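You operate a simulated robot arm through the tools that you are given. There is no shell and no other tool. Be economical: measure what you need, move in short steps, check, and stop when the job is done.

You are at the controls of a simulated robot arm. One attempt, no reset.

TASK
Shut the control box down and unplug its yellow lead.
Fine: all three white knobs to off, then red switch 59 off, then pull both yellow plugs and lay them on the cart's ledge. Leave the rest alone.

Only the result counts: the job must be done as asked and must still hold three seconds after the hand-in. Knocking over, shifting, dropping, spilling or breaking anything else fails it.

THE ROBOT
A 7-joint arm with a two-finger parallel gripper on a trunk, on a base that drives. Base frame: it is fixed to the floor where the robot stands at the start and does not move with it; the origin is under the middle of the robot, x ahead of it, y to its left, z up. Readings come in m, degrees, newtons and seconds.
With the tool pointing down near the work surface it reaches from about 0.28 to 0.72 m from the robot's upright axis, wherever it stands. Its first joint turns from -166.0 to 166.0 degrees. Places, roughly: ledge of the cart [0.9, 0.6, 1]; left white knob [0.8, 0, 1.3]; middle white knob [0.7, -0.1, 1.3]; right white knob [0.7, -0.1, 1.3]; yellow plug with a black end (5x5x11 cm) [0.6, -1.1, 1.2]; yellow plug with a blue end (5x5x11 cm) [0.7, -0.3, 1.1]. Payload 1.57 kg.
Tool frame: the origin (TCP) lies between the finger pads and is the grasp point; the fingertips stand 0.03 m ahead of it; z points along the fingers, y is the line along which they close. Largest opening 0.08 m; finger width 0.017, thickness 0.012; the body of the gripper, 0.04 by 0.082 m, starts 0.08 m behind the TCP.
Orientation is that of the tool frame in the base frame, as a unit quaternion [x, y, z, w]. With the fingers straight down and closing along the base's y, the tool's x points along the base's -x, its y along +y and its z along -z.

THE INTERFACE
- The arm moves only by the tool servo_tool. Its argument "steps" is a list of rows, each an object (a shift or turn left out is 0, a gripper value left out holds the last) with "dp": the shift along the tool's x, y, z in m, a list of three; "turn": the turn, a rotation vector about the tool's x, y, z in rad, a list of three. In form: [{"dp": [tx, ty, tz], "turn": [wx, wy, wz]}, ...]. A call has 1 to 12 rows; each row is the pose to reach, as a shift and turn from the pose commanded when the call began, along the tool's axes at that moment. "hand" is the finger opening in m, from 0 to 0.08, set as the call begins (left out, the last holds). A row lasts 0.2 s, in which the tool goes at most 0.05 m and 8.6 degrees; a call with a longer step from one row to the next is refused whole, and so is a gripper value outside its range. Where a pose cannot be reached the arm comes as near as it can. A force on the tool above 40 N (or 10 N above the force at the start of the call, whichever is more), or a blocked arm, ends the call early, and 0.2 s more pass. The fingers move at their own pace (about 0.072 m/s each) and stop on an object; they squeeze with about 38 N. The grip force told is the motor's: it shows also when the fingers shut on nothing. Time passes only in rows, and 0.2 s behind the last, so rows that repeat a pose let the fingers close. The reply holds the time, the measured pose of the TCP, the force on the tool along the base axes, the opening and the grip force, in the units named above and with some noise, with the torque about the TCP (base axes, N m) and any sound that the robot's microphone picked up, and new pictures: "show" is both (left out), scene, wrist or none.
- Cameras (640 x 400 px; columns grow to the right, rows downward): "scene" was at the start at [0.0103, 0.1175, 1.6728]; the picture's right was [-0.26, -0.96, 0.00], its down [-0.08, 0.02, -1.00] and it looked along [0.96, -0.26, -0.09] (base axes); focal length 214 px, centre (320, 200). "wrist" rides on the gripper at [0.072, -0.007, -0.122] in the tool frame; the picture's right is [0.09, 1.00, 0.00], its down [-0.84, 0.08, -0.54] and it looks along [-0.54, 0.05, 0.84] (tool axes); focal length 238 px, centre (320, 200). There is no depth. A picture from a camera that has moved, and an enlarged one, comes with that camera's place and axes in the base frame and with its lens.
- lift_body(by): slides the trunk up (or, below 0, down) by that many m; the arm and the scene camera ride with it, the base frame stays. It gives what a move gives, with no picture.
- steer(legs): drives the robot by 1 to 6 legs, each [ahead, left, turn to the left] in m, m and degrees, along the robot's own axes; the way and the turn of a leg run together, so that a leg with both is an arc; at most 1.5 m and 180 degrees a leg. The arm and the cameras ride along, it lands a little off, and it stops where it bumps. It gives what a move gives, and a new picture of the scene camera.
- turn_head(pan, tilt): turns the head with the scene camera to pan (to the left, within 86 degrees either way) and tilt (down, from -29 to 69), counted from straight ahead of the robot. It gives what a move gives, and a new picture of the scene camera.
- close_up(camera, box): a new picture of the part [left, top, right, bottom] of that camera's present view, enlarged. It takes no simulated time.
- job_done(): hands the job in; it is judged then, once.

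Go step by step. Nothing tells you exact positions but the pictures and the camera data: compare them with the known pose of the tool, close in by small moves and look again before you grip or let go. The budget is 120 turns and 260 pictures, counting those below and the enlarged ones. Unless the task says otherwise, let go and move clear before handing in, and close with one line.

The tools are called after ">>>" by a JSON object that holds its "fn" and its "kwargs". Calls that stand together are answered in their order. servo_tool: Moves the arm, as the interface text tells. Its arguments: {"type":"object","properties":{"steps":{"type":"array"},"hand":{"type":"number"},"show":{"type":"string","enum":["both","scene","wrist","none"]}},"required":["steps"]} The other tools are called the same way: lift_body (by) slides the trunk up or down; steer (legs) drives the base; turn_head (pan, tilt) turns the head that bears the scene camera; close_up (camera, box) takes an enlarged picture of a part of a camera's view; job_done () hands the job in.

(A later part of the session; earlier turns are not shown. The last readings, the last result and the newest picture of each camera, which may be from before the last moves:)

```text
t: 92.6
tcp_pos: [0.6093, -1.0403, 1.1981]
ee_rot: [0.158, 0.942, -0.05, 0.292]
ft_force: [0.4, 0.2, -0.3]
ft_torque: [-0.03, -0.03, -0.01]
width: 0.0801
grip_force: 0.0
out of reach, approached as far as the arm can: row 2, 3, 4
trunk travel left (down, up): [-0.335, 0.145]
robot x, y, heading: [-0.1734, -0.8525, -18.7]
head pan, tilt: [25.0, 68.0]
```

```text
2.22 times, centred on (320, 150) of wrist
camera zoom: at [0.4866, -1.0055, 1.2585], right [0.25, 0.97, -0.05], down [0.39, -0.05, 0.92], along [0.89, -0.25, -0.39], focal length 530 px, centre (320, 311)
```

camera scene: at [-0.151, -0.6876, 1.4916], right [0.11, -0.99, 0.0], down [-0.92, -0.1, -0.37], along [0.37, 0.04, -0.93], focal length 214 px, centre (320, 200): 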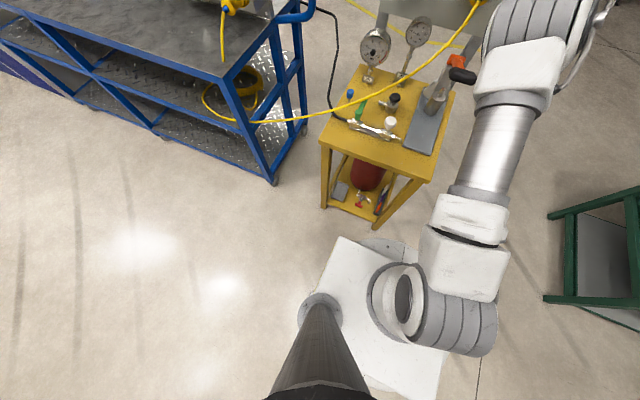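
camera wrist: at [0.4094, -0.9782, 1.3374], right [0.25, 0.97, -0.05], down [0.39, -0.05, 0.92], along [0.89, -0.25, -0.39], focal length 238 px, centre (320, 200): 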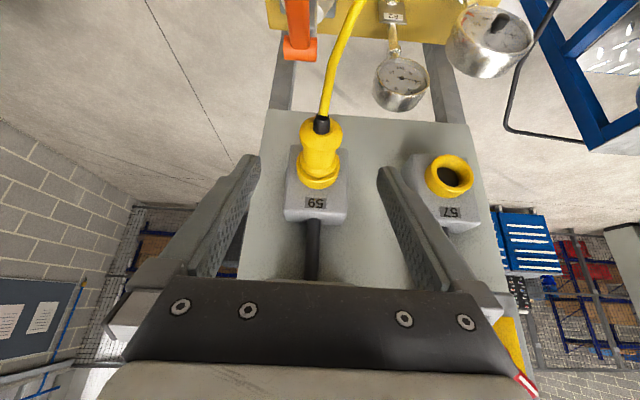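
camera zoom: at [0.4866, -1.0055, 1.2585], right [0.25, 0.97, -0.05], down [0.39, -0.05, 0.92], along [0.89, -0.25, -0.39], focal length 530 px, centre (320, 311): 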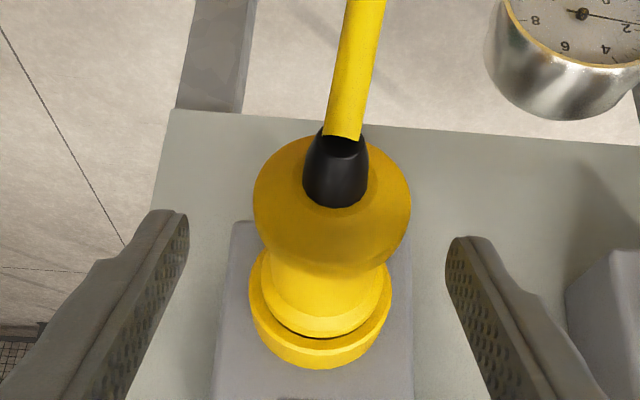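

Reach falls just short here. The shoulder is low, so I raise the trunk a little and creep forward 2 cm, then finish with the arm.

>>> {"fn": "lift_body", "kwargs": {"by": 0.1}}

>>> {"fn": "steer", "kwargs": {"legs": [[0.018, 0, 0]]}}

```text
t: 93.9
tcp_pos: [0.6094, -1.0408, 1.2971]
ee_rot: [0.157, 0.942, -0.049, 0.292]
ft_force: [0.9, 0.7, -0.6]
ft_torque: [0.02, 0.01, 0.0]
width: 0.0798
grip_force: 0.0
trunk travel left (down, up): [-0.435, 0.045]
robot x, y, heading: [-0.1788, -0.8541, -18.9]
head pan, tilt: [25.0, 68.0]
```

```text
t: 94.7
tcp_pos: [0.6271, -1.0453, 1.2963]
ee_rot: [0.157, 0.942, -0.049, 0.293]
ft_force: [0.1, 0.2, 0.0]
ft_torque: [0.02, -0.02, 0.02]
width: 0.08
grip_force: 0.1
trunk travel left (down, up): [-0.435, 0.045]
robot x, y, heading: [-0.1619, -0.8606, -18.6]
head pan, tilt: [25.0, 68.0]
camera scene: at [-0.1339, -0.6934, 1.5916], right [0.11, -0.99, 0.0], down [-0.92, -0.1, -0.37], along [0.37, 0.04, -0.93], focal length 214 px, centre (320, 200)
```

scene: 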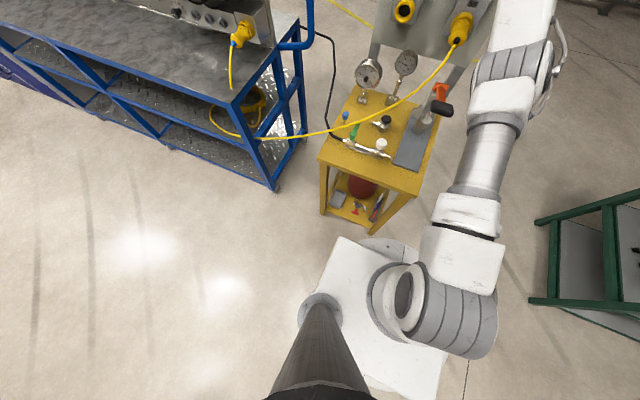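

Descending straight down over the plug's waist.

>>> {"fn": "servo_tool", "kwargs": {"steps": [{"dp": [0.018, 0.004, 0.03]}, {"dp": [0.036, 0.004, 0.06]}, {"dp": [0.05, 0.004, 0.085]}, {"dp": [0.061, 0.004, 0.105]}, {"dp": [0.061, 0.004, 0.105]}], "show": "none"}}

>>> {"fn": "close_up", "kwargs": {"camera": "wrist", "box": [200, 60, 440, 240]}}

```text
t: 95.9
tcp_pos: [0.6558, -1.0488, 1.1786]
ee_rot: [0.157, 0.942, -0.048, 0.291]
ft_force: [-0.2, -0.4, 0.0]
ft_torque: [0.01, 0.01, 0.0]
width: 0.0799
grip_force: 0.0
out of reach, approached as far as the arm can: row 1, 2, 3, 4, 5
trunk travel left (down, up): [-0.435, 0.045]
robot x, y, heading: [-0.1582, -0.8577, -18.6]
head pan, tilt: [25.0, 68.0]
```

```text
2.22 times, centred on (320, 150) of wrist
camera zoom: at [0.5327, -1.0135, 1.2411], right [0.25, 0.97, -0.05], down [0.39, -0.05, 0.92], along [0.89, -0.25, -0.39], focal length 530 px, centre (320, 311)
```

zoom: 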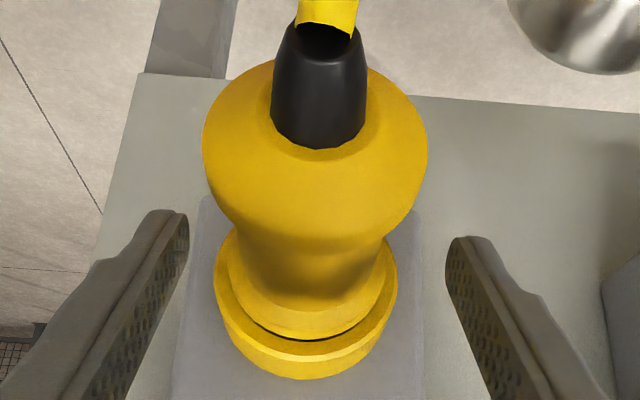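

The fingers straddle the plug but sit a bit too far forward, near the socket ring. I shift back about 2.5 cm.

>>> {"fn": "servo_tool", "kwargs": {"steps": [{"dp": [0.012, 0, -0.006]}, {"dp": [0.0223, 0, -0.0117]}, {"dp": [0.0223, 0, -0.0117]}], "show": "none"}}

>>> {"fn": "close_up", "kwargs": {"camera": "wrist", "box": [200, 60, 440, 240]}}

```text
t: 96.7
tcp_pos: [0.6561, -1.0462, 1.1814]
ee_rot: [0.157, 0.942, -0.049, 0.292]
ft_force: [0.3, 0.2, -0.6]
ft_torque: [0.0, -0.02, 0.01]
width: 0.08
grip_force: 0.1
out of reach, approached as far as the arm can: row 1, 2, 3
trunk travel left (down, up): [-0.435, 0.045]
robot x, y, heading: [-0.1644, -0.8588, -18.8]
head pan, tilt: [25.0, 68.0]
```

```text
2.22 times, centred on (320, 150) of wrist
camera zoom: at [0.5331, -1.0103, 1.2423], right [0.25, 0.97, -0.05], down [0.39, -0.05, 0.92], along [0.89, -0.25, -0.39], focal length 530 px, centre (320, 311)
```

zoom: 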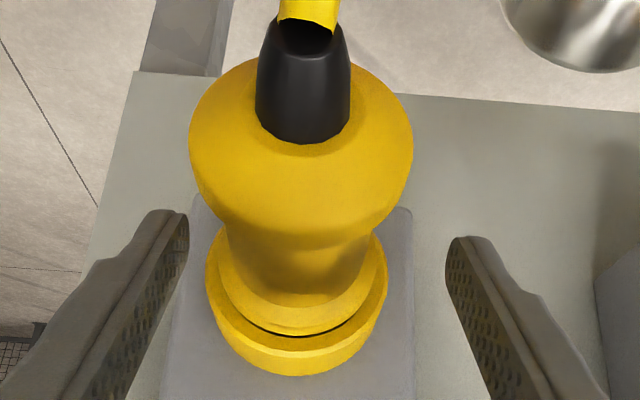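

>>> {"fn": "servo_tool", "kwargs": {"steps": [{"dp": [0.012, -0.003, -0.008]}, {"dp": [0.025, -0.006, -0.017]}, {"dp": [0.025, -0.006, -0.017]}], "show": "none"}}

>>> {"fn": "close_up", "kwargs": {"camera": "wrist", "box": [200, 60, 440, 240]}}

```text
t: 97.5
tcp_pos: [0.6549, -1.0484, 1.1839]
ee_rot: [0.157, 0.942, -0.049, 0.292]
ft_force: [-0.8, 0.4, -0.5]
ft_torque: [-0.01, 0.01, -0.02]
width: 0.0801
grip_force: 0.1
out of reach, approached as far as the arm can: row 1, 2, 3
trunk travel left (down, up): [-0.435, 0.045]
robot x, y, heading: [-0.163, -0.8596, -18.5]
head pan, tilt: [25.0, 68.0]
```

```text
2.22 times, centred on (320, 150) of wrist
camera zoom: at [0.5319, -1.0126, 1.2465], right [0.25, 0.97, -0.05], down [0.39, -0.05, 0.92], along [0.89, -0.25, -0.39], focal length 530 px, centre (320, 311)
```

zoom: 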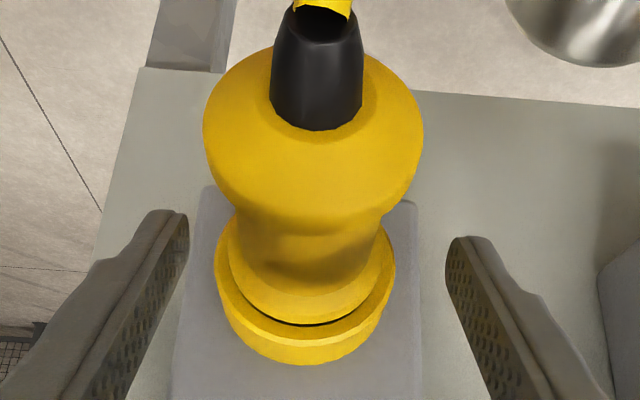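

>>> {"fn": "servo_tool", "kwargs": {"steps": [{"dp": [0.02, 0, -0.0137]}, {"dp": [0.04, 0, -0.0275]}, {"dp": [0.04, 0, -0.0275]}], "show": "none"}}

>>> {"fn": "close_up", "kwargs": {"camera": "wrist", "box": [200, 60, 440, 240]}}

```text
t: 98.3
tcp_pos: [0.654, -1.0411, 1.1907]
ee_rot: [0.158, 0.942, -0.049, 0.292]
ft_force: [0.1, 0.0, 0.4]
ft_torque: [0.01, 0.01, 0.0]
width: 0.0798
grip_force: 0.1
out of reach, approached as far as the arm can: row 1, 2, 3
trunk travel left (down, up): [-0.435, 0.045]
robot x, y, heading: [-0.1606, -0.8613, -18.7]
head pan, tilt: [25.0, 68.0]
```

```text
2.22 times, centred on (320, 150) of wrist
camera zoom: at [0.532, -1.0066, 1.253], right [0.25, 0.97, -0.05], down [0.39, -0.05, 0.92], along [0.89, -0.25, -0.39], focal length 530 px, centre (320, 311)
```

zoom: 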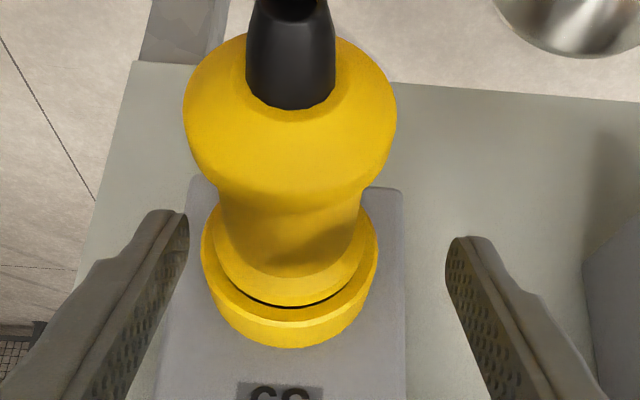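

The arm stopped following backward commands; it is nearly straight. I restore the command near the measured pose, then use the base to back up a little.

>>> {"fn": "servo_tool", "kwargs": {"steps": [{"dp": [-0.03, -0.002, 0.02]}, {"dp": [-0.06, -0.003, 0.04]}, {"dp": [-0.08, -0.003, 0.055]}, {"dp": [-0.08, -0.003, 0.055]}], "show": "none"}}

>>> {"fn": "steer", "kwargs": {"legs": [[-0.03, 0, 0]]}}

>>> {"fn": "close_up", "kwargs": {"camera": "wrist", "box": [200, 60, 440, 240]}}

```text
t: 99.3
tcp_pos: [0.6576, -1.0445, 1.1858]
ee_rot: [0.158, 0.942, -0.05, 0.293]
ft_force: [-0.2, -0.3, 0.0]
ft_torque: [0.0, 0.01, -0.03]
width: 0.0802
grip_force: 0.1
out of reach, approached as far as the arm can: row 1, 2, 3, 4
trunk travel left (down, up): [-0.435, 0.045]
robot x, y, heading: [-0.1638, -0.8616, -18.6]
head pan, tilt: [25.0, 68.0]
```

```text
t: 100.2
tcp_pos: [0.6288, -1.0342, 1.186]
ee_rot: [0.158, 0.942, -0.049, 0.293]
ft_force: [0.1, 0.0, 0.3]
ft_torque: [-0.02, 0.01, 0.02]
width: 0.0799
grip_force: 0.0
trunk travel left (down, up): [-0.435, 0.045]
robot x, y, heading: [-0.1877, -0.8519, -18.8]
head pan, tilt: [25.0, 68.0]
camera scene: at [-0.1631, -0.6836, 1.5916], right [0.11, -0.99, 0.0], down [-0.92, -0.1, -0.37], along [0.37, 0.04, -0.93], focal length 214 px, centre (320, 200)
```

scene: 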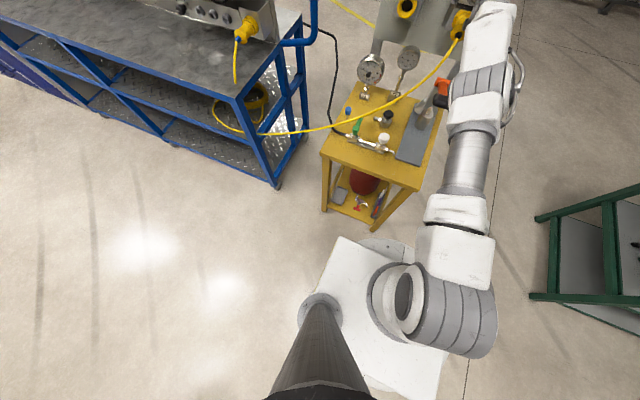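

```text
2.22 times, centred on (320, 150) of wrist
camera zoom: at [0.5059, -0.9997, 1.2471], right [0.25, 0.97, -0.05], down [0.39, -0.05, 0.92], along [0.89, -0.25, -0.39], focal length 530 px, centre (320, 311)
```

zoom: 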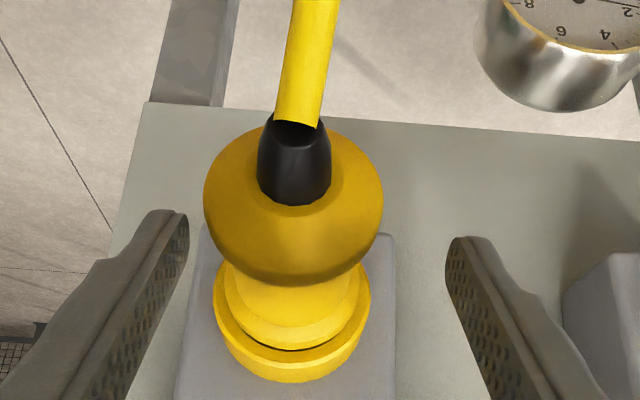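

Good place along the plug. Small correction sideways and down, then look before gripping.

>>> {"fn": "servo_tool", "kwargs": {"steps": [{"dp": [0.003, -0.004, 0.004]}, {"dp": [0.006, -0.008, 0.008]}, {"dp": [0.006, -0.008, 0.008]}], "show": "none"}}

>>> {"fn": "close_up", "kwargs": {"camera": "wrist", "box": [200, 60, 440, 240]}}

```text
t: 101.0
tcp_pos: [0.6264, -1.0437, 1.1757]
ee_rot: [0.158, 0.942, -0.049, 0.291]
ft_force: [0.4, -0.3, -0.3]
ft_torque: [0.03, 0.02, 0.0]
width: 0.0801
grip_force: 0.1
trunk travel left (down, up): [-0.435, 0.045]
robot x, y, heading: [-0.1883, -0.8475, -18.5]
head pan, tilt: [25.0, 68.0]
```

```text
2.22 times, centred on (320, 150) of wrist
camera zoom: at [0.5039, -1.0079, 1.2373], right [0.25, 0.97, -0.05], down [0.39, -0.05, 0.92], along [0.89, -0.25, -0.39], focal length 530 px, centre (320, 311)
```

zoom: 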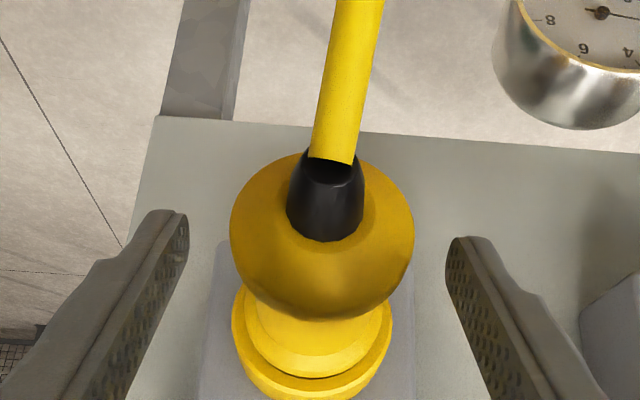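

Centred and within reach. I move 1 cm back to the waist and close.

>>> {"fn": "servo_tool", "kwargs": {"steps": [{"dp": [0.0083, 0, -0.0057]}, {"dp": [0.0083, 0, -0.0057]}], "show": "none"}}

>>> {"fn": "servo_tool", "kwargs": {"steps": [{}, {}, {}, {}], "hand": 0.02, "show": "none"}}

>>> {"fn": "close_up", "kwargs": {"camera": "wrist", "box": [200, 60, 440, 240]}}

```text
t: 101.6
tcp_pos: [0.6258, -1.0426, 1.1757]
ee_rot: [0.157, 0.942, -0.049, 0.292]
ft_force: [0.0, 0.6, 1.0]
ft_torque: [-0.01, 0.0, -0.02]
width: 0.0797
grip_force: 0.1
out of reach, approached as far as the arm can: row 1, 2
trunk travel left (down, up): [-0.435, 0.045]
robot x, y, heading: [-0.1914, -0.8515, -18.7]
head pan, tilt: [25.0, 68.0]
```

```text
t: 102.6
tcp_pos: [0.6265, -1.0435, 1.1751]
ee_rot: [0.158, 0.942, -0.049, 0.291]
ft_force: [-0.4, -1.3, 0.0]
ft_torque: [-0.05, -0.01, -0.03]
width: 0.0478
grip_force: 37.8
trunk travel left (down, up): [-0.435, 0.045]
robot x, y, heading: [-0.1882, -0.8551, -18.9]
head pan, tilt: [25.0, 68.0]
```

```text
2.22 times, centred on (320, 150) of wrist
camera zoom: at [0.5038, -1.0082, 1.2372], right [0.25, 0.97, -0.05], down [0.39, -0.05, 0.92], along [0.89, -0.25, -0.39], focal length 530 px, centre (320, 311)
```

zoom: 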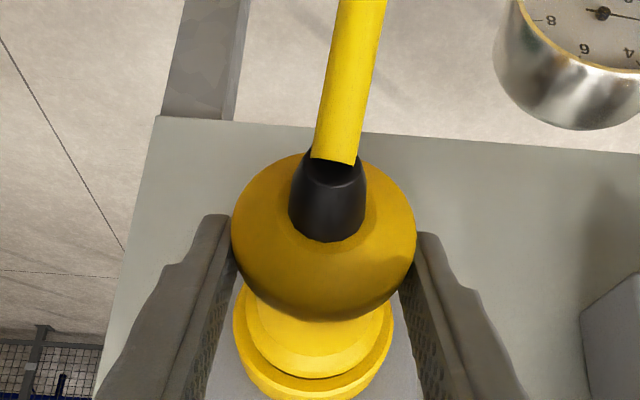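

Firm grip (4.8 cm, 38 N). I pull the plug straight out by driving the base back.

>>> {"fn": "steer", "kwargs": {"legs": [[-0.1, 0, 0]]}}

>>> {"fn": "close_up", "kwargs": {"camera": "wrist", "box": [160, 40, 480, 260]}}

```text
t: 103.9
tcp_pos: [0.5297, -1.0122, 1.1754]
ee_rot: [0.158, 0.942, -0.049, 0.291]
ft_force: [0.6, 0.2, -0.2]
ft_torque: [-0.01, 0.04, -0.04]
width: 0.048
grip_force: 38.3
trunk travel left (down, up): [-0.435, 0.045]
robot x, y, heading: [-0.2901, -0.8203, -18.9]
head pan, tilt: [25.0, 68.0]
camera scene: at [-0.2593, -0.6508, 1.5916], right [0.11, -0.99, 0.0], down [-0.92, -0.1, -0.37], along [0.37, 0.04, -0.93], focal length 214 px, centre (320, 200)
```

scene: 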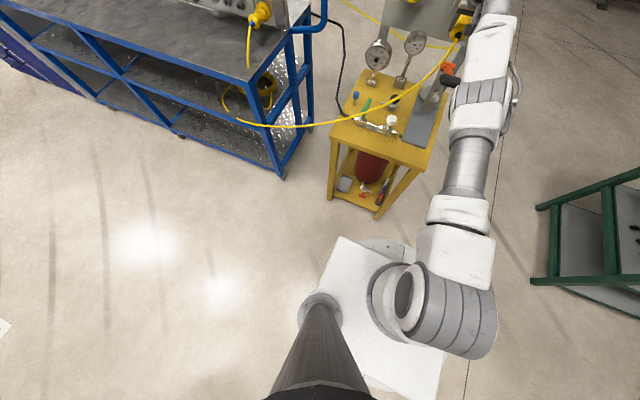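

```text
1.82 times, centred on (320, 150) of wrist
camera zoom: at [0.407, -0.976, 1.2372], right [0.25, 0.97, -0.05], down [0.39, -0.05, 0.92], along [0.89, -0.25, -0.39], focal length 433 px, centre (320, 291)
```

zoom: 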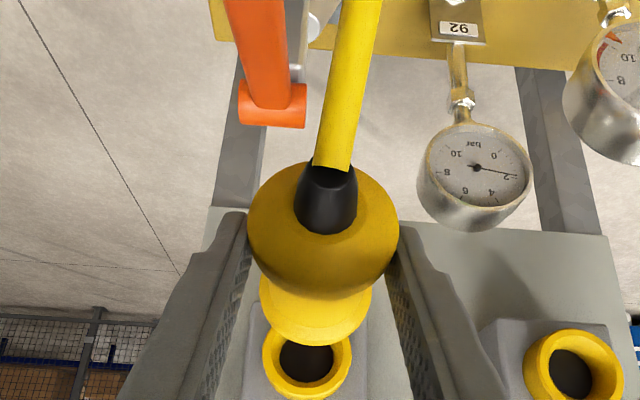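

The plug is out of the socket. I back well away, then slide left to the ledge.

>>> {"fn": "steer", "kwargs": {"legs": [[-0.44, 0, 0], [0, 1.21, 0.3]]}}

>>> {"fn": "turn_head", "kwargs": {"pan": 5, "tilt": 40}}

>>> {"fn": "close_up", "kwargs": {"camera": "wrist", "box": [0, 0, 640, 400]}}

```text
t: 116.2
tcp_pos: [0.4929, 0.2756, 1.1753]
ee_rot: [0.153, 0.943, -0.047, 0.292]
ft_force: [-0.2, -0.4, -0.9]
ft_torque: [-0.02, 0.03, 0.07]
width: 0.0478
grip_force: 37.8
trunk travel left (down, up): [-0.435, 0.045]
robot x, y, heading: [-0.3284, 0.462, -18.0]
head pan, tilt: [25.0, 68.0]
camera scene: at [-0.3015, 0.6269, 1.5916], right [0.12, -0.99, 0.0], down [-0.92, -0.11, -0.37], along [0.37, 0.04, -0.93], focal length 214 px, centre (320, 200)
```

scene: 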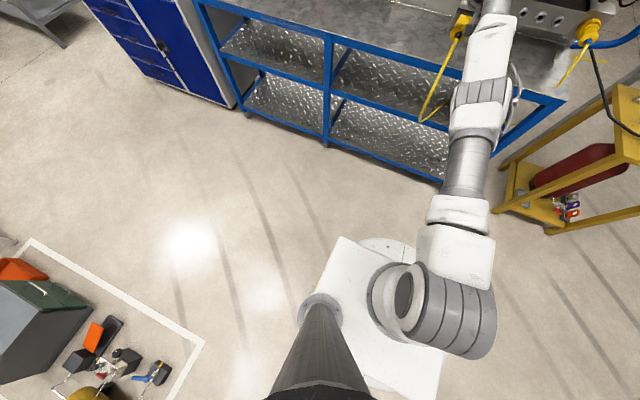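

```text
t: 117.1
tcp_pos: [0.4908, 0.2757, 1.1761]
ee_rot: [0.153, 0.943, -0.047, 0.292]
ft_force: [-0.2, -0.1, 0.7]
ft_torque: [0.02, 0.08, 0.0]
width: 0.0477
grip_force: 38.0
trunk travel left (down, up): [-0.435, 0.045]
robot x, y, heading: [-0.3284, 0.4602, -18.1]
head pan, tilt: [5.0, 40.0]
camera scene: at [-0.2752, 0.6008, 1.6269], right [-0.23, -0.97, 0.0], down [-0.63, 0.15, -0.77], along [0.75, -0.17, -0.64], focal length 214 px, centre (320, 200)
```

scene: 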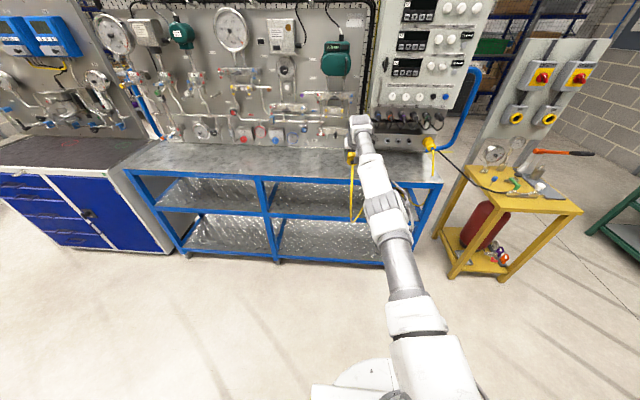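

```text
1.00 times, centred on (320, 200) of wrist (not enlarged: the box is as wide or as high as the picture)
camera zoom: at [0.3684, 0.3096, 1.237], right [0.24, 0.97, -0.05], down [0.39, -0.05, 0.92], along [0.89, -0.24, -0.39], focal length 238 px, centre (320, 200)
```

zoom: 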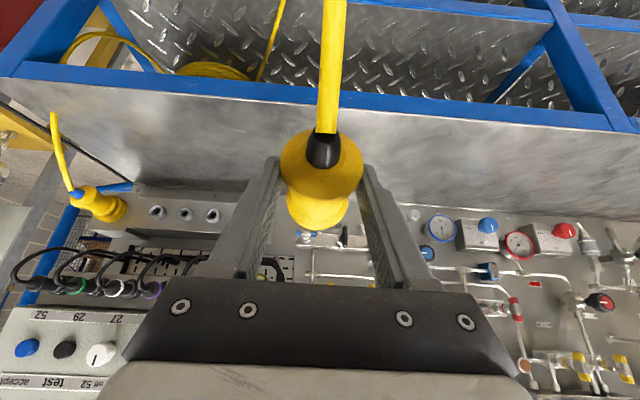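

I'm in front of a clear stretch of ledge (about 0.5 to 0.77 deep). Drive forward so that the plug hangs over its middle.

>>> {"fn": "steer", "kwargs": {"legs": [[0.24, 0, 0]]}}

>>> {"fn": "lift_body", "kwargs": {"by": -0.1}}

>>> {"fn": "close_up", "kwargs": {"camera": "wrist", "box": [120, 40, 520, 290]}}

>>> {"fn": "close_up", "kwargs": {"camera": "scene", "box": [240, 60, 460, 240]}}

```text
t: 119.3
tcp_pos: [0.7207, 0.195, 1.1759]
ee_rot: [0.155, 0.943, -0.048, 0.292]
ft_force: [0.9, -0.1, 0.6]
ft_torque: [0.05, 0.03, 0.0]
width: 0.0479
grip_force: 38.1
trunk travel left (down, up): [-0.435, 0.045]
robot x, y, heading: [-0.0974, 0.3868, -18.7]
head pan, tilt: [5.0, 40.0]
camera scene: at [-0.044, 0.5243, 1.627], right [-0.23, -0.97, 0.0], down [-0.63, 0.15, -0.77], along [0.74, -0.18, -0.64], focal length 214 px, centre (320, 200)
```

scene: 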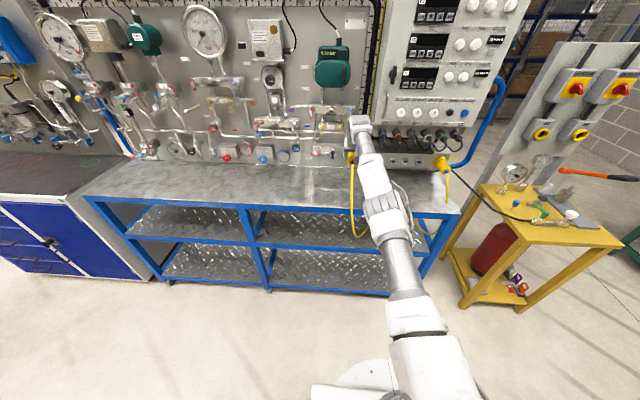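

```text
t: 120.6
tcp_pos: [0.7203, 0.1939, 1.0751]
ee_rot: [0.156, 0.942, -0.048, 0.292]
ft_force: [0.1, -0.6, -0.5]
ft_torque: [0.05, 0.03, 0.01]
width: 0.0478
grip_force: 37.6
trunk travel left (down, up): [-0.335, 0.145]
robot x, y, heading: [-0.0971, 0.384, -18.3]
head pan, tilt: [5.0, 40.0]
```

```text
1.60 times, centred on (320, 165) of wrist
camera zoom: at [0.5976, 0.2294, 1.1372], right [0.25, 0.97, -0.05], down [0.39, -0.05, 0.92], along [0.89, -0.25, -0.39], focal length 381 px, centre (320, 256)
```

zoom: 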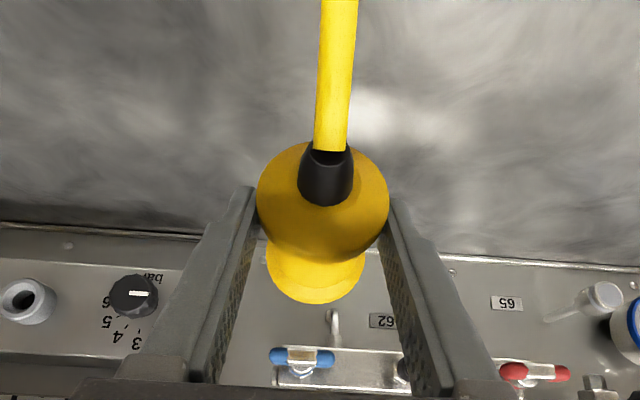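

```text
2.22 times, centred on (350, 150) of scene
camera zoom: at [-0.0443, 0.5243, 1.527], right [-0.23, -0.97, 0.0], down [-0.63, 0.15, -0.77], along [0.74, -0.18, -0.64], focal length 477 px, centre (253, 311)
```

zoom: 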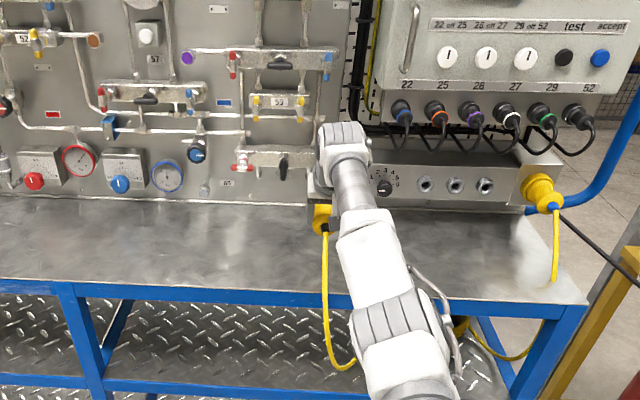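

Lowering: first the trunk 2.5 cm, then the arm in small steps until contact.

>>> {"fn": "lift_body", "kwargs": {"by": -0.025}}

>>> {"fn": "servo_tool", "kwargs": {"steps": [{"dp": [0.003, 0, 0.0045]}, {"dp": [0.006, 0, 0.009]}, {"dp": [0.0085, 0, 0.0125]}, {"dp": [0.011, 0, 0.0165]}, {"dp": [0.014, 0, 0.0205]}], "show": "wrist"}}

>>> {"fn": "close_up", "kwargs": {"camera": "scene", "box": [320, 90, 440, 200]}}

```text
t: 121.3
tcp_pos: [0.7197, 0.1947, 1.0501]
ee_rot: [0.156, 0.942, -0.049, 0.292]
ft_force: [0.6, 0.4, -0.5]
ft_torque: [0.0, 0.01, 0.0]
width: 0.0478
grip_force: 37.9
trunk travel left (down, up): [-0.31, 0.17]
robot x, y, heading: [-0.0979, 0.3825, -18.6]
head pan, tilt: [5.0, 40.0]
```

```text
t: 122.5
tcp_pos: [0.7232, 0.1938, 1.026]
ee_rot: [0.157, 0.943, -0.048, 0.29]
ft_force: [-0.2, 0.2, 0.6]
ft_torque: [-0.01, 0.03, -0.02]
width: 0.0478
grip_force: 37.6
out of reach, approached as far as the arm can: row 5
trunk travel left (down, up): [-0.31, 0.17]
robot x, y, heading: [-0.0989, 0.3858, -18.3]
head pan, tilt: [5.0, 40.0]
camera wrist: at [0.6008, 0.229, 1.0874], right [0.25, 0.97, -0.05], down [0.39, -0.05, 0.92], along [0.89, -0.25, -0.39], focal length 238 px, centre (320, 200)
```

wrist: 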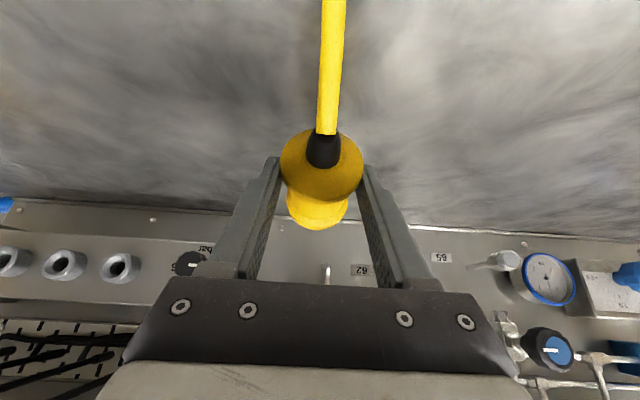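

```text
3.64 times, centred on (380, 145) of scene
camera zoom: at [-0.0442, 0.5243, 1.502], right [-0.23, -0.97, 0.0], down [-0.63, 0.15, -0.77], along [0.74, -0.18, -0.64], focal length 780 px, centre (102, 400)
```

zoom: 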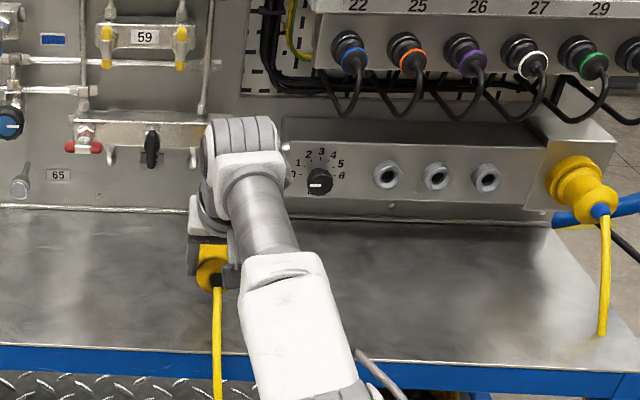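

No contact yet. Lowering with the trunk in 1 cm steps and watching the force.

>>> {"fn": "lift_body", "kwargs": {"by": -0.01}}

>>> {"fn": "lift_body", "kwargs": {"by": -0.008}}

>>> {"fn": "close_up", "kwargs": {"camera": "scene", "box": [340, 110, 400, 180]}}

```text
t: 123.1
tcp_pos: [0.7224, 0.1937, 1.0166]
ee_rot: [0.157, 0.943, -0.048, 0.291]
ft_force: [0.4, -0.1, 0.2]
ft_torque: [0.03, 0.0, -0.03]
width: 0.0476
grip_force: 37.8
trunk travel left (down, up): [-0.3, 0.18]
robot x, y, heading: [-0.0962, 0.3847, -18.5]
head pan, tilt: [5.0, 40.0]
```

```text
t: 123.7
tcp_pos: [0.7233, 0.1952, 1.0078]
ee_rot: [0.156, 0.943, -0.048, 0.291]
ft_force: [0.1, 0.0, 0.2]
ft_torque: [0.03, 0.08, 0.02]
width: 0.0479
grip_force: 37.8
trunk travel left (down, up): [-0.292, 0.188]
robot x, y, heading: [-0.095, 0.3782, -18.6]
head pan, tilt: [5.0, 40.0]
```

```text
5.71 times, centred on (370, 145) of scene
camera zoom: at [-0.0443, 0.5243, 1.484], right [-0.23, -0.97, 0.0], down [-0.63, 0.15, -0.77], along [0.74, -0.18, -0.64], focal length 1226 px, centre (34, 514)
```

zoom: 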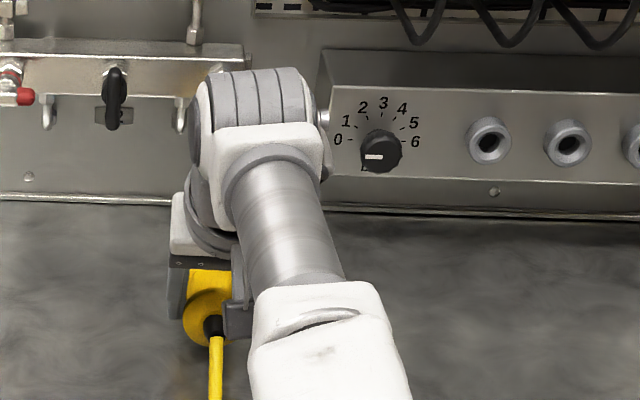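

>>> {"fn": "lift_body", "kwargs": {"by": -0.01}}

>>> {"fn": "lift_body", "kwargs": {"by": -0.008}}

>>> {"fn": "lift_body", "kwargs": {"by": -0.008}}

```text
t: 124.2
tcp_pos: [0.7232, 0.1944, 0.9984]
ee_rot: [0.156, 0.943, -0.049, 0.291]
ft_force: [0.6, 0.4, 0.3]
ft_torque: [0.04, 0.04, 0.02]
width: 0.048
grip_force: 37.8
trunk travel left (down, up): [-0.282, 0.198]
robot x, y, heading: [-0.0986, 0.3842, -18.5]
head pan, tilt: [5.0, 40.0]
```

```text
t: 124.8
tcp_pos: [0.7235, 0.1958, 0.9907]
ee_rot: [0.155, 0.943, -0.048, 0.291]
ft_force: [0.5, -0.7, 1.2]
ft_torque: [-0.07, -0.11, -0.03]
width: 0.048
grip_force: 37.8
trunk travel left (down, up): [-0.274, 0.206]
robot x, y, heading: [-0.1026, 0.3858, -18.7]
head pan, tilt: [5.0, 40.0]
```

```text
t: 125.4
tcp_pos: [0.7234, 0.1947, 0.9907]
ee_rot: [0.155, 0.941, -0.048, 0.298]
ft_force: [0.1, -1.4, 27.8]
ft_torque: [-0.01, 0.15, 0.0]
width: 0.0478
grip_force: 38.2
trunk travel left (down, up): [-0.266, 0.214]
robot x, y, heading: [-0.0954, 0.3829, -18.5]
head pan, tilt: [5.0, 40.0]
```

Contact: the plug is at the ledge (28 N upward). I ease up slightly, open the fingers, and look.

>>> {"fn": "lift_body", "kwargs": {"by": 0.006}}

>>> {"fn": "servo_tool", "kwargs": {"steps": [{}, {}, {}, {}], "hand": 0.07}}

```text
t: 125.9
tcp_pos: [0.7232, 0.1958, 0.9913]
ee_rot: [0.155, 0.942, -0.048, 0.293]
ft_force: [7.4, -2.9, 19.9]
ft_torque: [-0.08, -0.32, -0.01]
width: 0.0478
grip_force: 37.9
trunk travel left (down, up): [-0.272, 0.208]
robot x, y, heading: [-0.0992, 0.3854, -18.6]
head pan, tilt: [5.0, 40.0]
```

```text
t: 126.9
tcp_pos: [0.7229, 0.1953, 0.987]
ee_rot: [0.156, 0.943, -0.049, 0.29]
ft_force: [0.4, 0.7, -0.6]
ft_torque: [0.0, 0.02, -0.03]
width: 0.07
grip_force: 0.0
trunk travel left (down, up): [-0.272, 0.208]
robot x, y, heading: [-0.0961, 0.3816, -18.5]
head pan, tilt: [5.0, 40.0]
camera scene: at [-0.0444, 0.5244, 1.464], right [-0.23, -0.97, 0.0], down [-0.63, 0.15, -0.77], along [0.74, -0.18, -0.64], focal length 214 px, centre (320, 200)
camera wrist: at [0.6006, 0.229, 1.0495], right [0.25, 0.97, -0.05], down [0.39, -0.05, 0.92], along [0.89, -0.25, -0.39], focal length 238 px, centre (320, 200)
```

scene: 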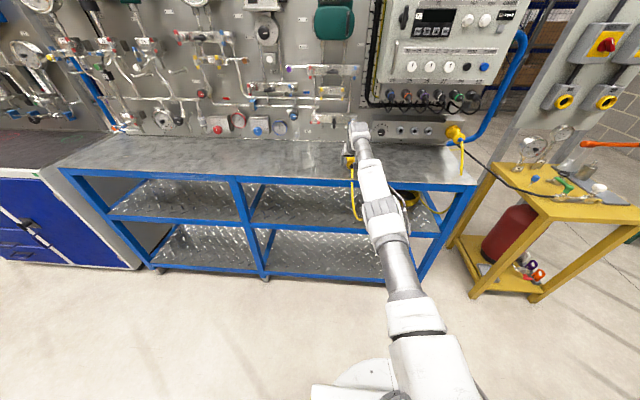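
wrist: 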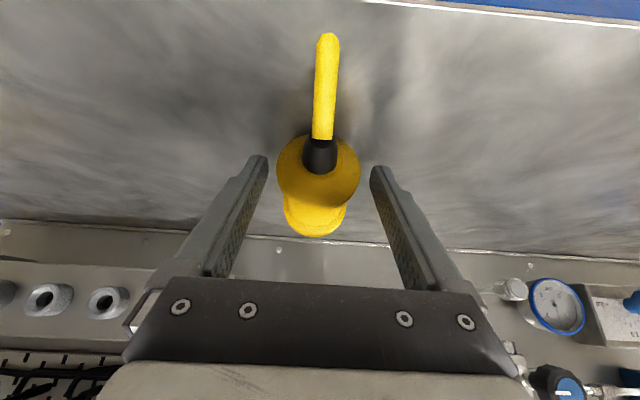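

The plug rests on the ledge. I lift straight up and check it stays.

>>> {"fn": "lift_body", "kwargs": {"by": 0.16}}

>>> {"fn": "close_up", "kwargs": {"camera": "wrist", "box": [0, 0, 640, 400]}}

>>> {"fn": "close_up", "kwargs": {"camera": "scene", "box": [300, 80, 500, 230]}}

```text
t: 128.8
tcp_pos: [0.7234, 0.195, 1.1467]
ee_rot: [0.155, 0.943, -0.047, 0.291]
ft_force: [0.1, 0.1, 0.0]
ft_torque: [-0.04, 0.02, 0.02]
width: 0.07
grip_force: 0.0
trunk travel left (down, up): [-0.432, 0.048]
robot x, y, heading: [-0.0953, 0.3863, -18.5]
head pan, tilt: [5.0, 40.0]
```

```text
1.00 times, centred on (320, 200) of wrist (not enlarged: the box is as wide or as high as the picture)
camera zoom: at [0.6007, 0.229, 1.2096], right [0.25, 0.97, -0.05], down [0.39, -0.05, 0.92], along [0.89, -0.25, -0.39], focal length 238 px, centre (320, 200)
```

zoom: 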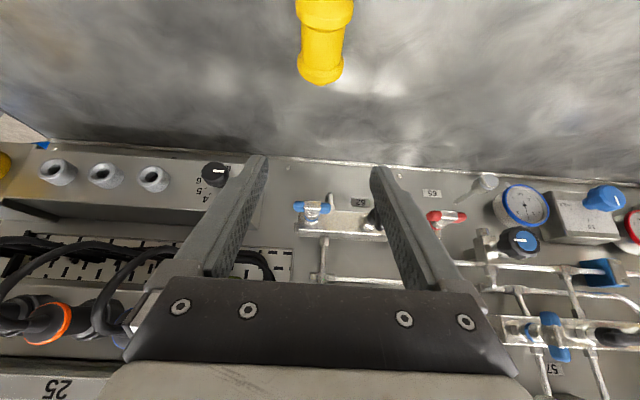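

```text
2.67 times, centred on (400, 155) of scene
camera zoom: at [-0.0443, 0.5244, 1.624], right [-0.23, -0.97, 0.0], down [-0.63, 0.15, -0.77], along [0.74, -0.18, -0.64], focal length 572 px, centre (107, 320)
```

zoom: 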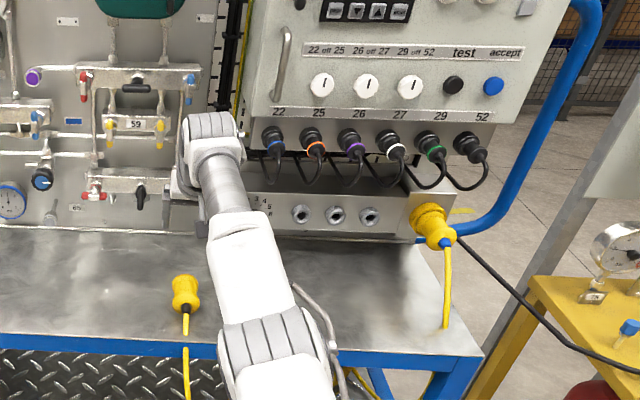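

Plug one is lying on the ledge. The second plug (blue end) lies along the panel normal at z≈1.064, near lateral -0.05; black plugs hang above it, so I need a shallower tool pitch. I back away and bend the arm again.

>>> {"fn": "steer", "kwargs": {"legs": [[-0.35, 0, 0]]}}

>>> {"fn": "servo_tool", "kwargs": {"steps": [{"dp": [0.03, 0, -0.03]}, {"dp": [0.055, 0, -0.06]}, {"dp": [0.08, 0, -0.09]}, {"dp": [0.1, 0, -0.12]}, {"dp": [0.1, 0, -0.12], "turn": [0, -0.1, 0]}, {"dp": [0.1, 0, -0.12], "turn": [0, -0.2, 0]}, {"dp": [0.1, 0, -0.12], "turn": [0, -0.27, 0]}, {"dp": [0.1, 0, -0.12], "turn": [0, -0.27, 0]}], "show": "scene"}}

```text
t: 131.6
tcp_pos: [0.3967, 0.3039, 1.1472]
ee_rot: [0.155, 0.943, -0.048, 0.291]
ft_force: [-0.1, 0.0, 0.1]
ft_torque: [0.02, -0.04, -0.01]
width: 0.07
grip_force: 0.0
trunk travel left (down, up): [-0.432, 0.048]
robot x, y, heading: [-0.4258, 0.4954, -18.6]
head pan, tilt: [5.0, 40.0]
camera scene: at [-0.3716, 0.6335, 1.624], right [-0.23, -0.97, 0.0], down [-0.63, 0.15, -0.77], along [0.75, -0.18, -0.64], focal length 214 px, centre (320, 200)
```

scene: 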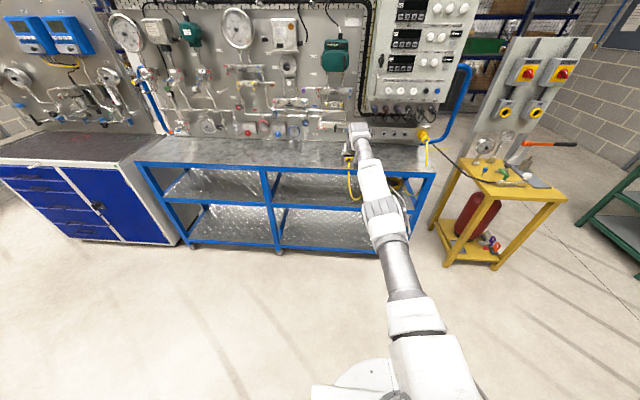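

```text
t: 133.4
tcp_pos: [0.4399, 0.332, 1.2325]
ee_rot: [0.147, 0.895, -0.069, 0.415]
ft_force: [0.3, -0.1, 0.0]
ft_torque: [0.0, -0.04, -0.03]
width: 0.0702
grip_force: 0.1
out of reach, approached as far as the arm can: row 1, 2, 3, 4, 5, 6, 7, 8
trunk travel left (down, up): [-0.432, 0.048]
robot x, y, heading: [-0.4239, 0.4913, -18.3]
head pan, tilt: [5.0, 40.0]
camera scene: at [-0.3714, 0.6335, 1.624], right [-0.23, -0.97, 0.0], down [-0.63, 0.15, -0.77], along [0.75, -0.18, -0.64], focal length 214 px, centre (320, 200)
```

scene: 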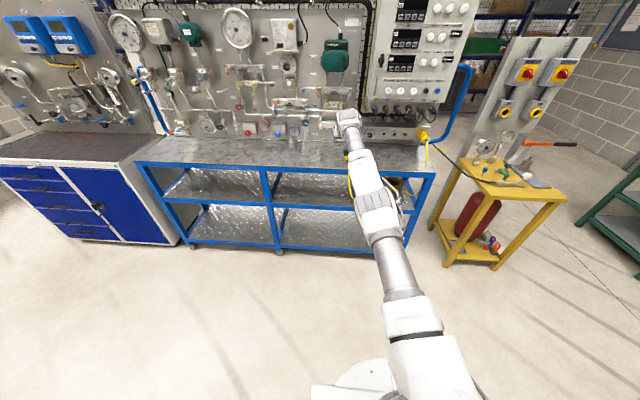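

The arm is stretched straight at a 40° pitch; that suits me if the base and trunk do the positioning. I bring the commanded pose back in line with the measured one.

>>> {"fn": "servo_tool", "kwargs": {"steps": [{"dp": [-0.037, 0.01, 0.028]}, {"dp": [-0.074, 0.015, 0.055]}, {"dp": [-0.11, 0.02, 0.083]}, {"dp": [-0.135, 0.03, 0.1]}, {"dp": [-0.135, 0.03, 0.1]}], "show": "none"}}

```text
t: 134.6
tcp_pos: [0.443, 0.3345, 1.2306]
ee_rot: [0.148, 0.895, -0.069, 0.415]
ft_force: [0.1, 0.3, -0.3]
ft_torque: [-0.01, -0.01, -0.01]
width: 0.0702
grip_force: 0.1
out of reach, approached as far as the arm can: row 1, 2, 3, 4, 5
trunk travel left (down, up): [-0.432, 0.048]
robot x, y, heading: [-0.4292, 0.4957, -18.3]
head pan, tilt: [5.0, 40.0]
```

>>> {"fn": "servo_tool", "kwargs": {"steps": [{"dp": [0.02, -0.02, 0.025]}, {"dp": [0.04, -0.04, 0.05]}, {"dp": [0.04, -0.04, 0.05]}], "show": "none"}}

```text
t: 135.4
tcp_pos: [0.4416, 0.2927, 1.1682]
ee_rot: [0.148, 0.895, -0.07, 0.415]
ft_force: [0.8, -0.5, 0.2]
ft_torque: [0.01, 0.01, -0.02]
width: 0.0698
grip_force: 0.0
trunk travel left (down, up): [-0.432, 0.048]
robot x, y, heading: [-0.4206, 0.4926, -18.4]
head pan, tilt: [5.0, 40.0]
```

The arm responds normally again. I slide right to line up with the second plug and lower to its height.

>>> {"fn": "steer", "kwargs": {"legs": [[0, -0.467, 0], [0.2, 0, 0]]}}

>>> {"fn": "servo_tool", "kwargs": {"steps": [{}], "hand": 0.08, "show": "wrist"}}

>>> {"fn": "close_up", "kwargs": {"camera": "wrist", "box": [220, 60, 420, 260]}}

```text
t: 141.0
tcp_pos: [0.4828, -0.2219, 1.1682]
ee_rot: [0.147, 0.895, -0.068, 0.415]
ft_force: [0.3, -0.4, 0.2]
ft_torque: [-0.02, 0.02, 0.01]
width: 0.0701
grip_force: 0.0
trunk travel left (down, up): [-0.432, 0.048]
robot x, y, heading: [-0.3803, -0.0218, -18.1]
head pan, tilt: [5.0, 40.0]
camera scene: at [-0.3305, 0.1171, 1.624], right [-0.23, -0.97, 0.0], down [-0.63, 0.15, -0.77], along [0.75, -0.18, -0.64], focal length 214 px, centre (320, 200)
```

scene: 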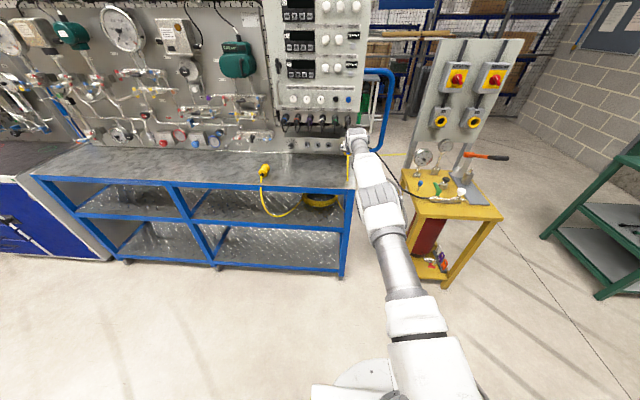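

```text
t: 141.4
tcp_pos: [0.483, -0.2225, 1.1689]
ee_rot: [0.148, 0.895, -0.069, 0.415]
ft_force: [0.3, 0.2, -0.7]
ft_torque: [0.0, 0.01, -0.01]
width: 0.0798
grip_force: 0.2
trunk travel left (down, up): [-0.432, 0.048]
robot x, y, heading: [-0.3831, -0.0228, -18.3]
head pan, tilt: [5.0, 40.0]
camera wrist: at [0.3496, -0.1842, 1.1942], right [0.26, 0.96, -0.07], down [0.14, 0.03, 0.99], along [0.95, -0.27, -0.13], focal length 238 px, centre (320, 200)
```

wrist: 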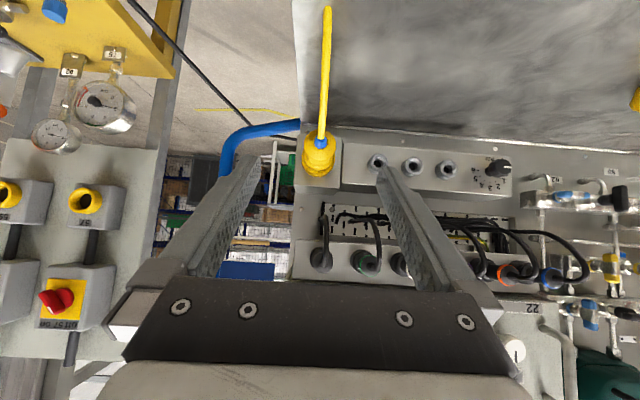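

```text
2.00 times, centred on (320, 160) of wrist
camera zoom: at [0.3496, -0.1842, 1.1942], right [0.26, 0.96, -0.07], down [0.14, 0.03, 0.99], along [0.95, -0.27, -0.13], focal length 477 px, centre (320, 280)
```

zoom: 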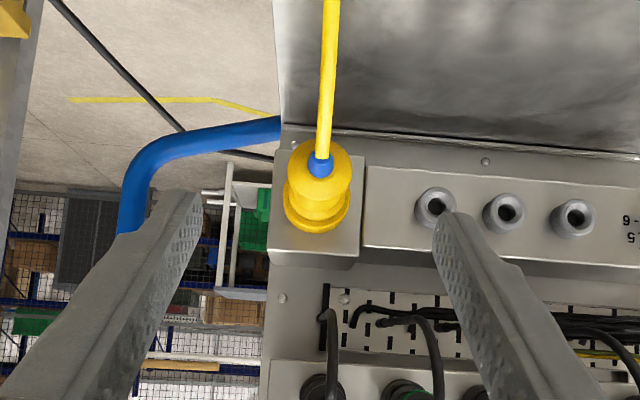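

Lined up: plug axis at lateral -0.052, z≈1.067. I lower the trunk and approach most of the way.

>>> {"fn": "lift_body", "kwargs": {"by": -0.1}}

>>> {"fn": "steer", "kwargs": {"legs": [[0.15, 0.006, 0]]}}

>>> {"fn": "close_up", "kwargs": {"camera": "wrist", "box": [160, 40, 480, 260]}}

>>> {"fn": "close_up", "kwargs": {"camera": "scene", "box": [280, 80, 420, 200]}}

```text
t: 142.8
tcp_pos: [0.4833, -0.2228, 1.0699]
ee_rot: [0.146, 0.895, -0.068, 0.416]
ft_force: [-0.5, -0.5, 0.1]
ft_torque: [0.0, -0.01, -0.01]
width: 0.0802
grip_force: 0.0
trunk travel left (down, up): [-0.332, 0.148]
robot x, y, heading: [-0.3825, -0.0213, -18.5]
head pan, tilt: [5.0, 40.0]
```

```text
t: 144.4
tcp_pos: [0.6311, -0.26, 1.0682]
ee_rot: [0.144, 0.896, -0.067, 0.416]
ft_force: [-0.7, -0.3, 0.5]
ft_torque: [-0.03, -0.04, -0.04]
width: 0.0801
grip_force: 0.1
trunk travel left (down, up): [-0.332, 0.148]
robot x, y, heading: [-0.2393, -0.0637, -17.9]
head pan, tilt: [5.0, 40.0]
camera scene: at [-0.1842, 0.0752, 1.524], right [-0.23, -0.97, 0.0], down [-0.63, 0.15, -0.77], along [0.75, -0.17, -0.64], focal length 214 px, centre (320, 200)
```

scene: 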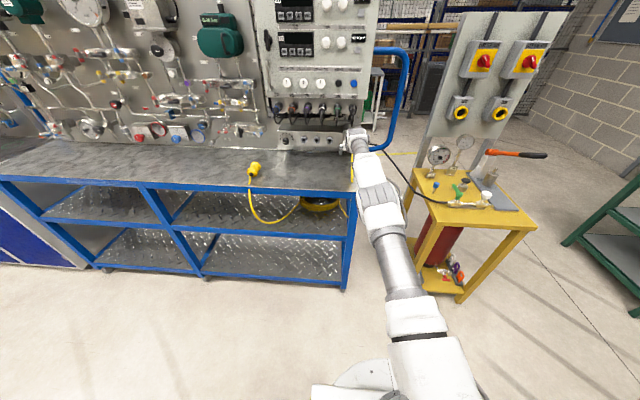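

```text
1.82 times, centred on (320, 150) of wrist
camera zoom: at [0.4977, -0.2226, 1.0943], right [0.26, 0.96, -0.07], down [0.14, 0.03, 0.99], along [0.96, -0.26, -0.13], focal length 433 px, centre (320, 291)
```

zoom: 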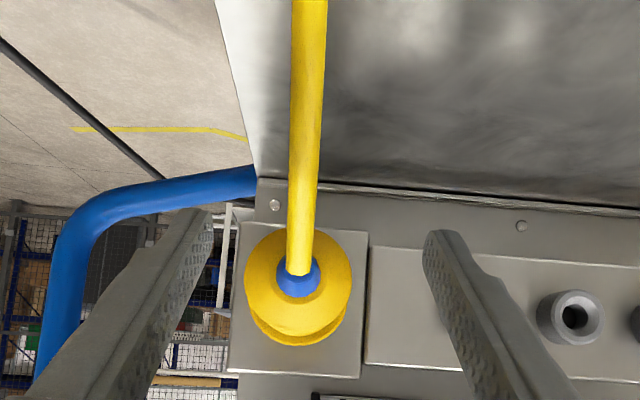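

```text
3.33 times, centred on (350, 140) of scene
camera zoom: at [-0.1842, 0.0752, 1.524], right [-0.23, -0.97, 0.0], down [-0.63, 0.15, -0.77], along [0.75, -0.17, -0.64], focal length 715 px, centre (220, 400)
```

zoom: 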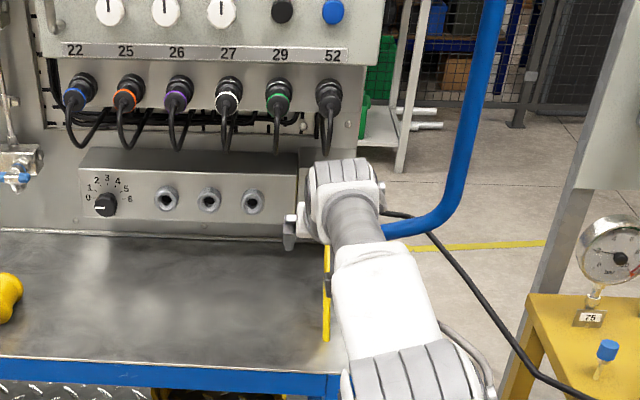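

Plug sits 5 mm right of centre. I advance the remaining 8 cm with that correction.

>>> {"fn": "steer", "kwargs": {"legs": [[0.06, -0.006, -0.3]]}}

>>> {"fn": "close_up", "kwargs": {"camera": "wrist", "box": [160, 40, 480, 260]}}

```text
t: 145.5
tcp_pos: [0.6855, -0.2878, 1.0697]
ee_rot: [0.146, 0.895, -0.068, 0.415]
ft_force: [-0.6, -0.1, 0.0]
ft_torque: [-0.02, -0.03, 0.04]
width: 0.08
grip_force: 0.0
trunk travel left (down, up): [-0.332, 0.148]
robot x, y, heading: [-0.1812, -0.0917, -18.1]
head pan, tilt: [5.0, 40.0]
camera scene: at [-0.1285, 0.0507, 1.524], right [-0.23, -0.97, 0.0], down [-0.63, 0.15, -0.77], along [0.75, -0.18, -0.64], focal length 214 px, centre (320, 200)
```

scene: 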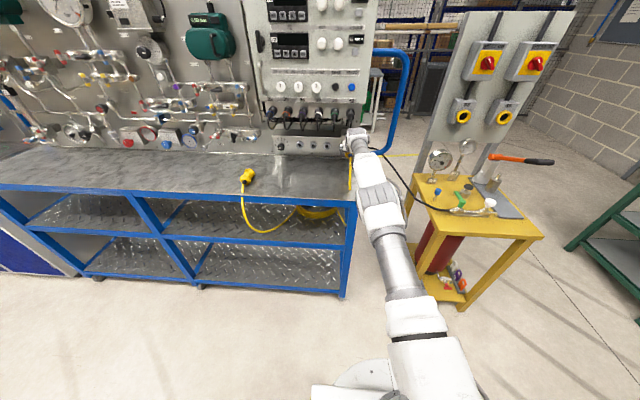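

```text
1.82 times, centred on (320, 150) of wrist
camera zoom: at [0.552, -0.2505, 1.0944], right [0.26, 0.96, -0.07], down [0.14, 0.03, 0.99], along [0.95, -0.27, -0.13], focal length 433 px, centre (320, 291)
```

zoom: 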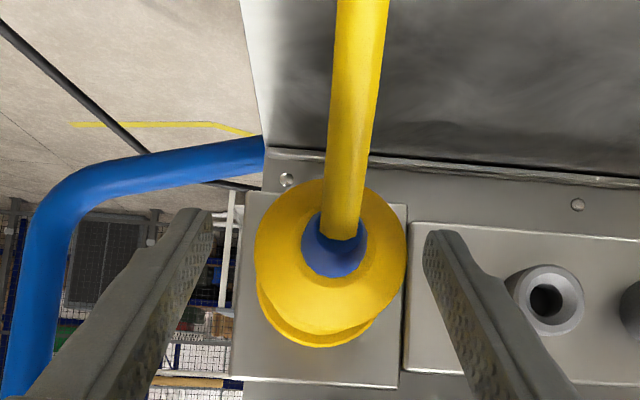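

>>> {"fn": "servo_tool", "kwargs": {"steps": [{"dp": [-0.007, 0.002, 0.0085]}, {"dp": [-0.0141, 0.004, 0.0169]}, {"dp": [-0.0141, 0.004, 0.0169]}], "show": "none"}}

>>> {"fn": "close_up", "kwargs": {"camera": "wrist", "box": [160, 40, 480, 260]}}

```text
t: 146.3
tcp_pos: [0.6856, -0.2884, 1.0694]
ee_rot: [0.146, 0.895, -0.067, 0.415]
ft_force: [-0.6, 0.7, -0.3]
ft_torque: [0.02, 0.0, -0.02]
width: 0.08
grip_force: 0.1
out of reach, approached as far as the arm can: row 1, 2, 3
trunk travel left (down, up): [-0.332, 0.148]
robot x, y, heading: [-0.1776, -0.0919, -18.2]
head pan, tilt: [5.0, 40.0]
```

```text
1.82 times, centred on (320, 150) of wrist
camera zoom: at [0.552, -0.2505, 1.0943], right [0.26, 0.96, -0.07], down [0.14, 0.03, 0.99], along [0.95, -0.27, -0.13], focal length 433 px, centre (320, 291)
```

zoom: 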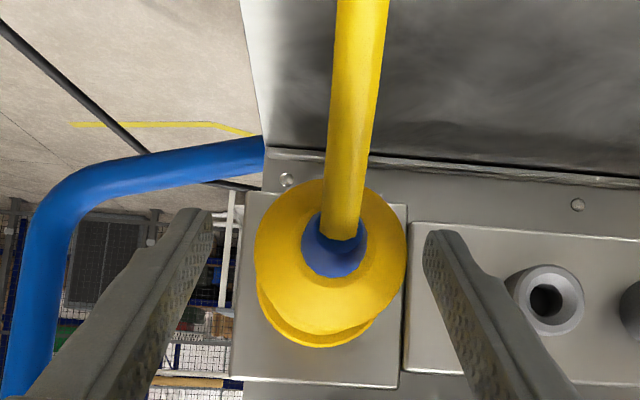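

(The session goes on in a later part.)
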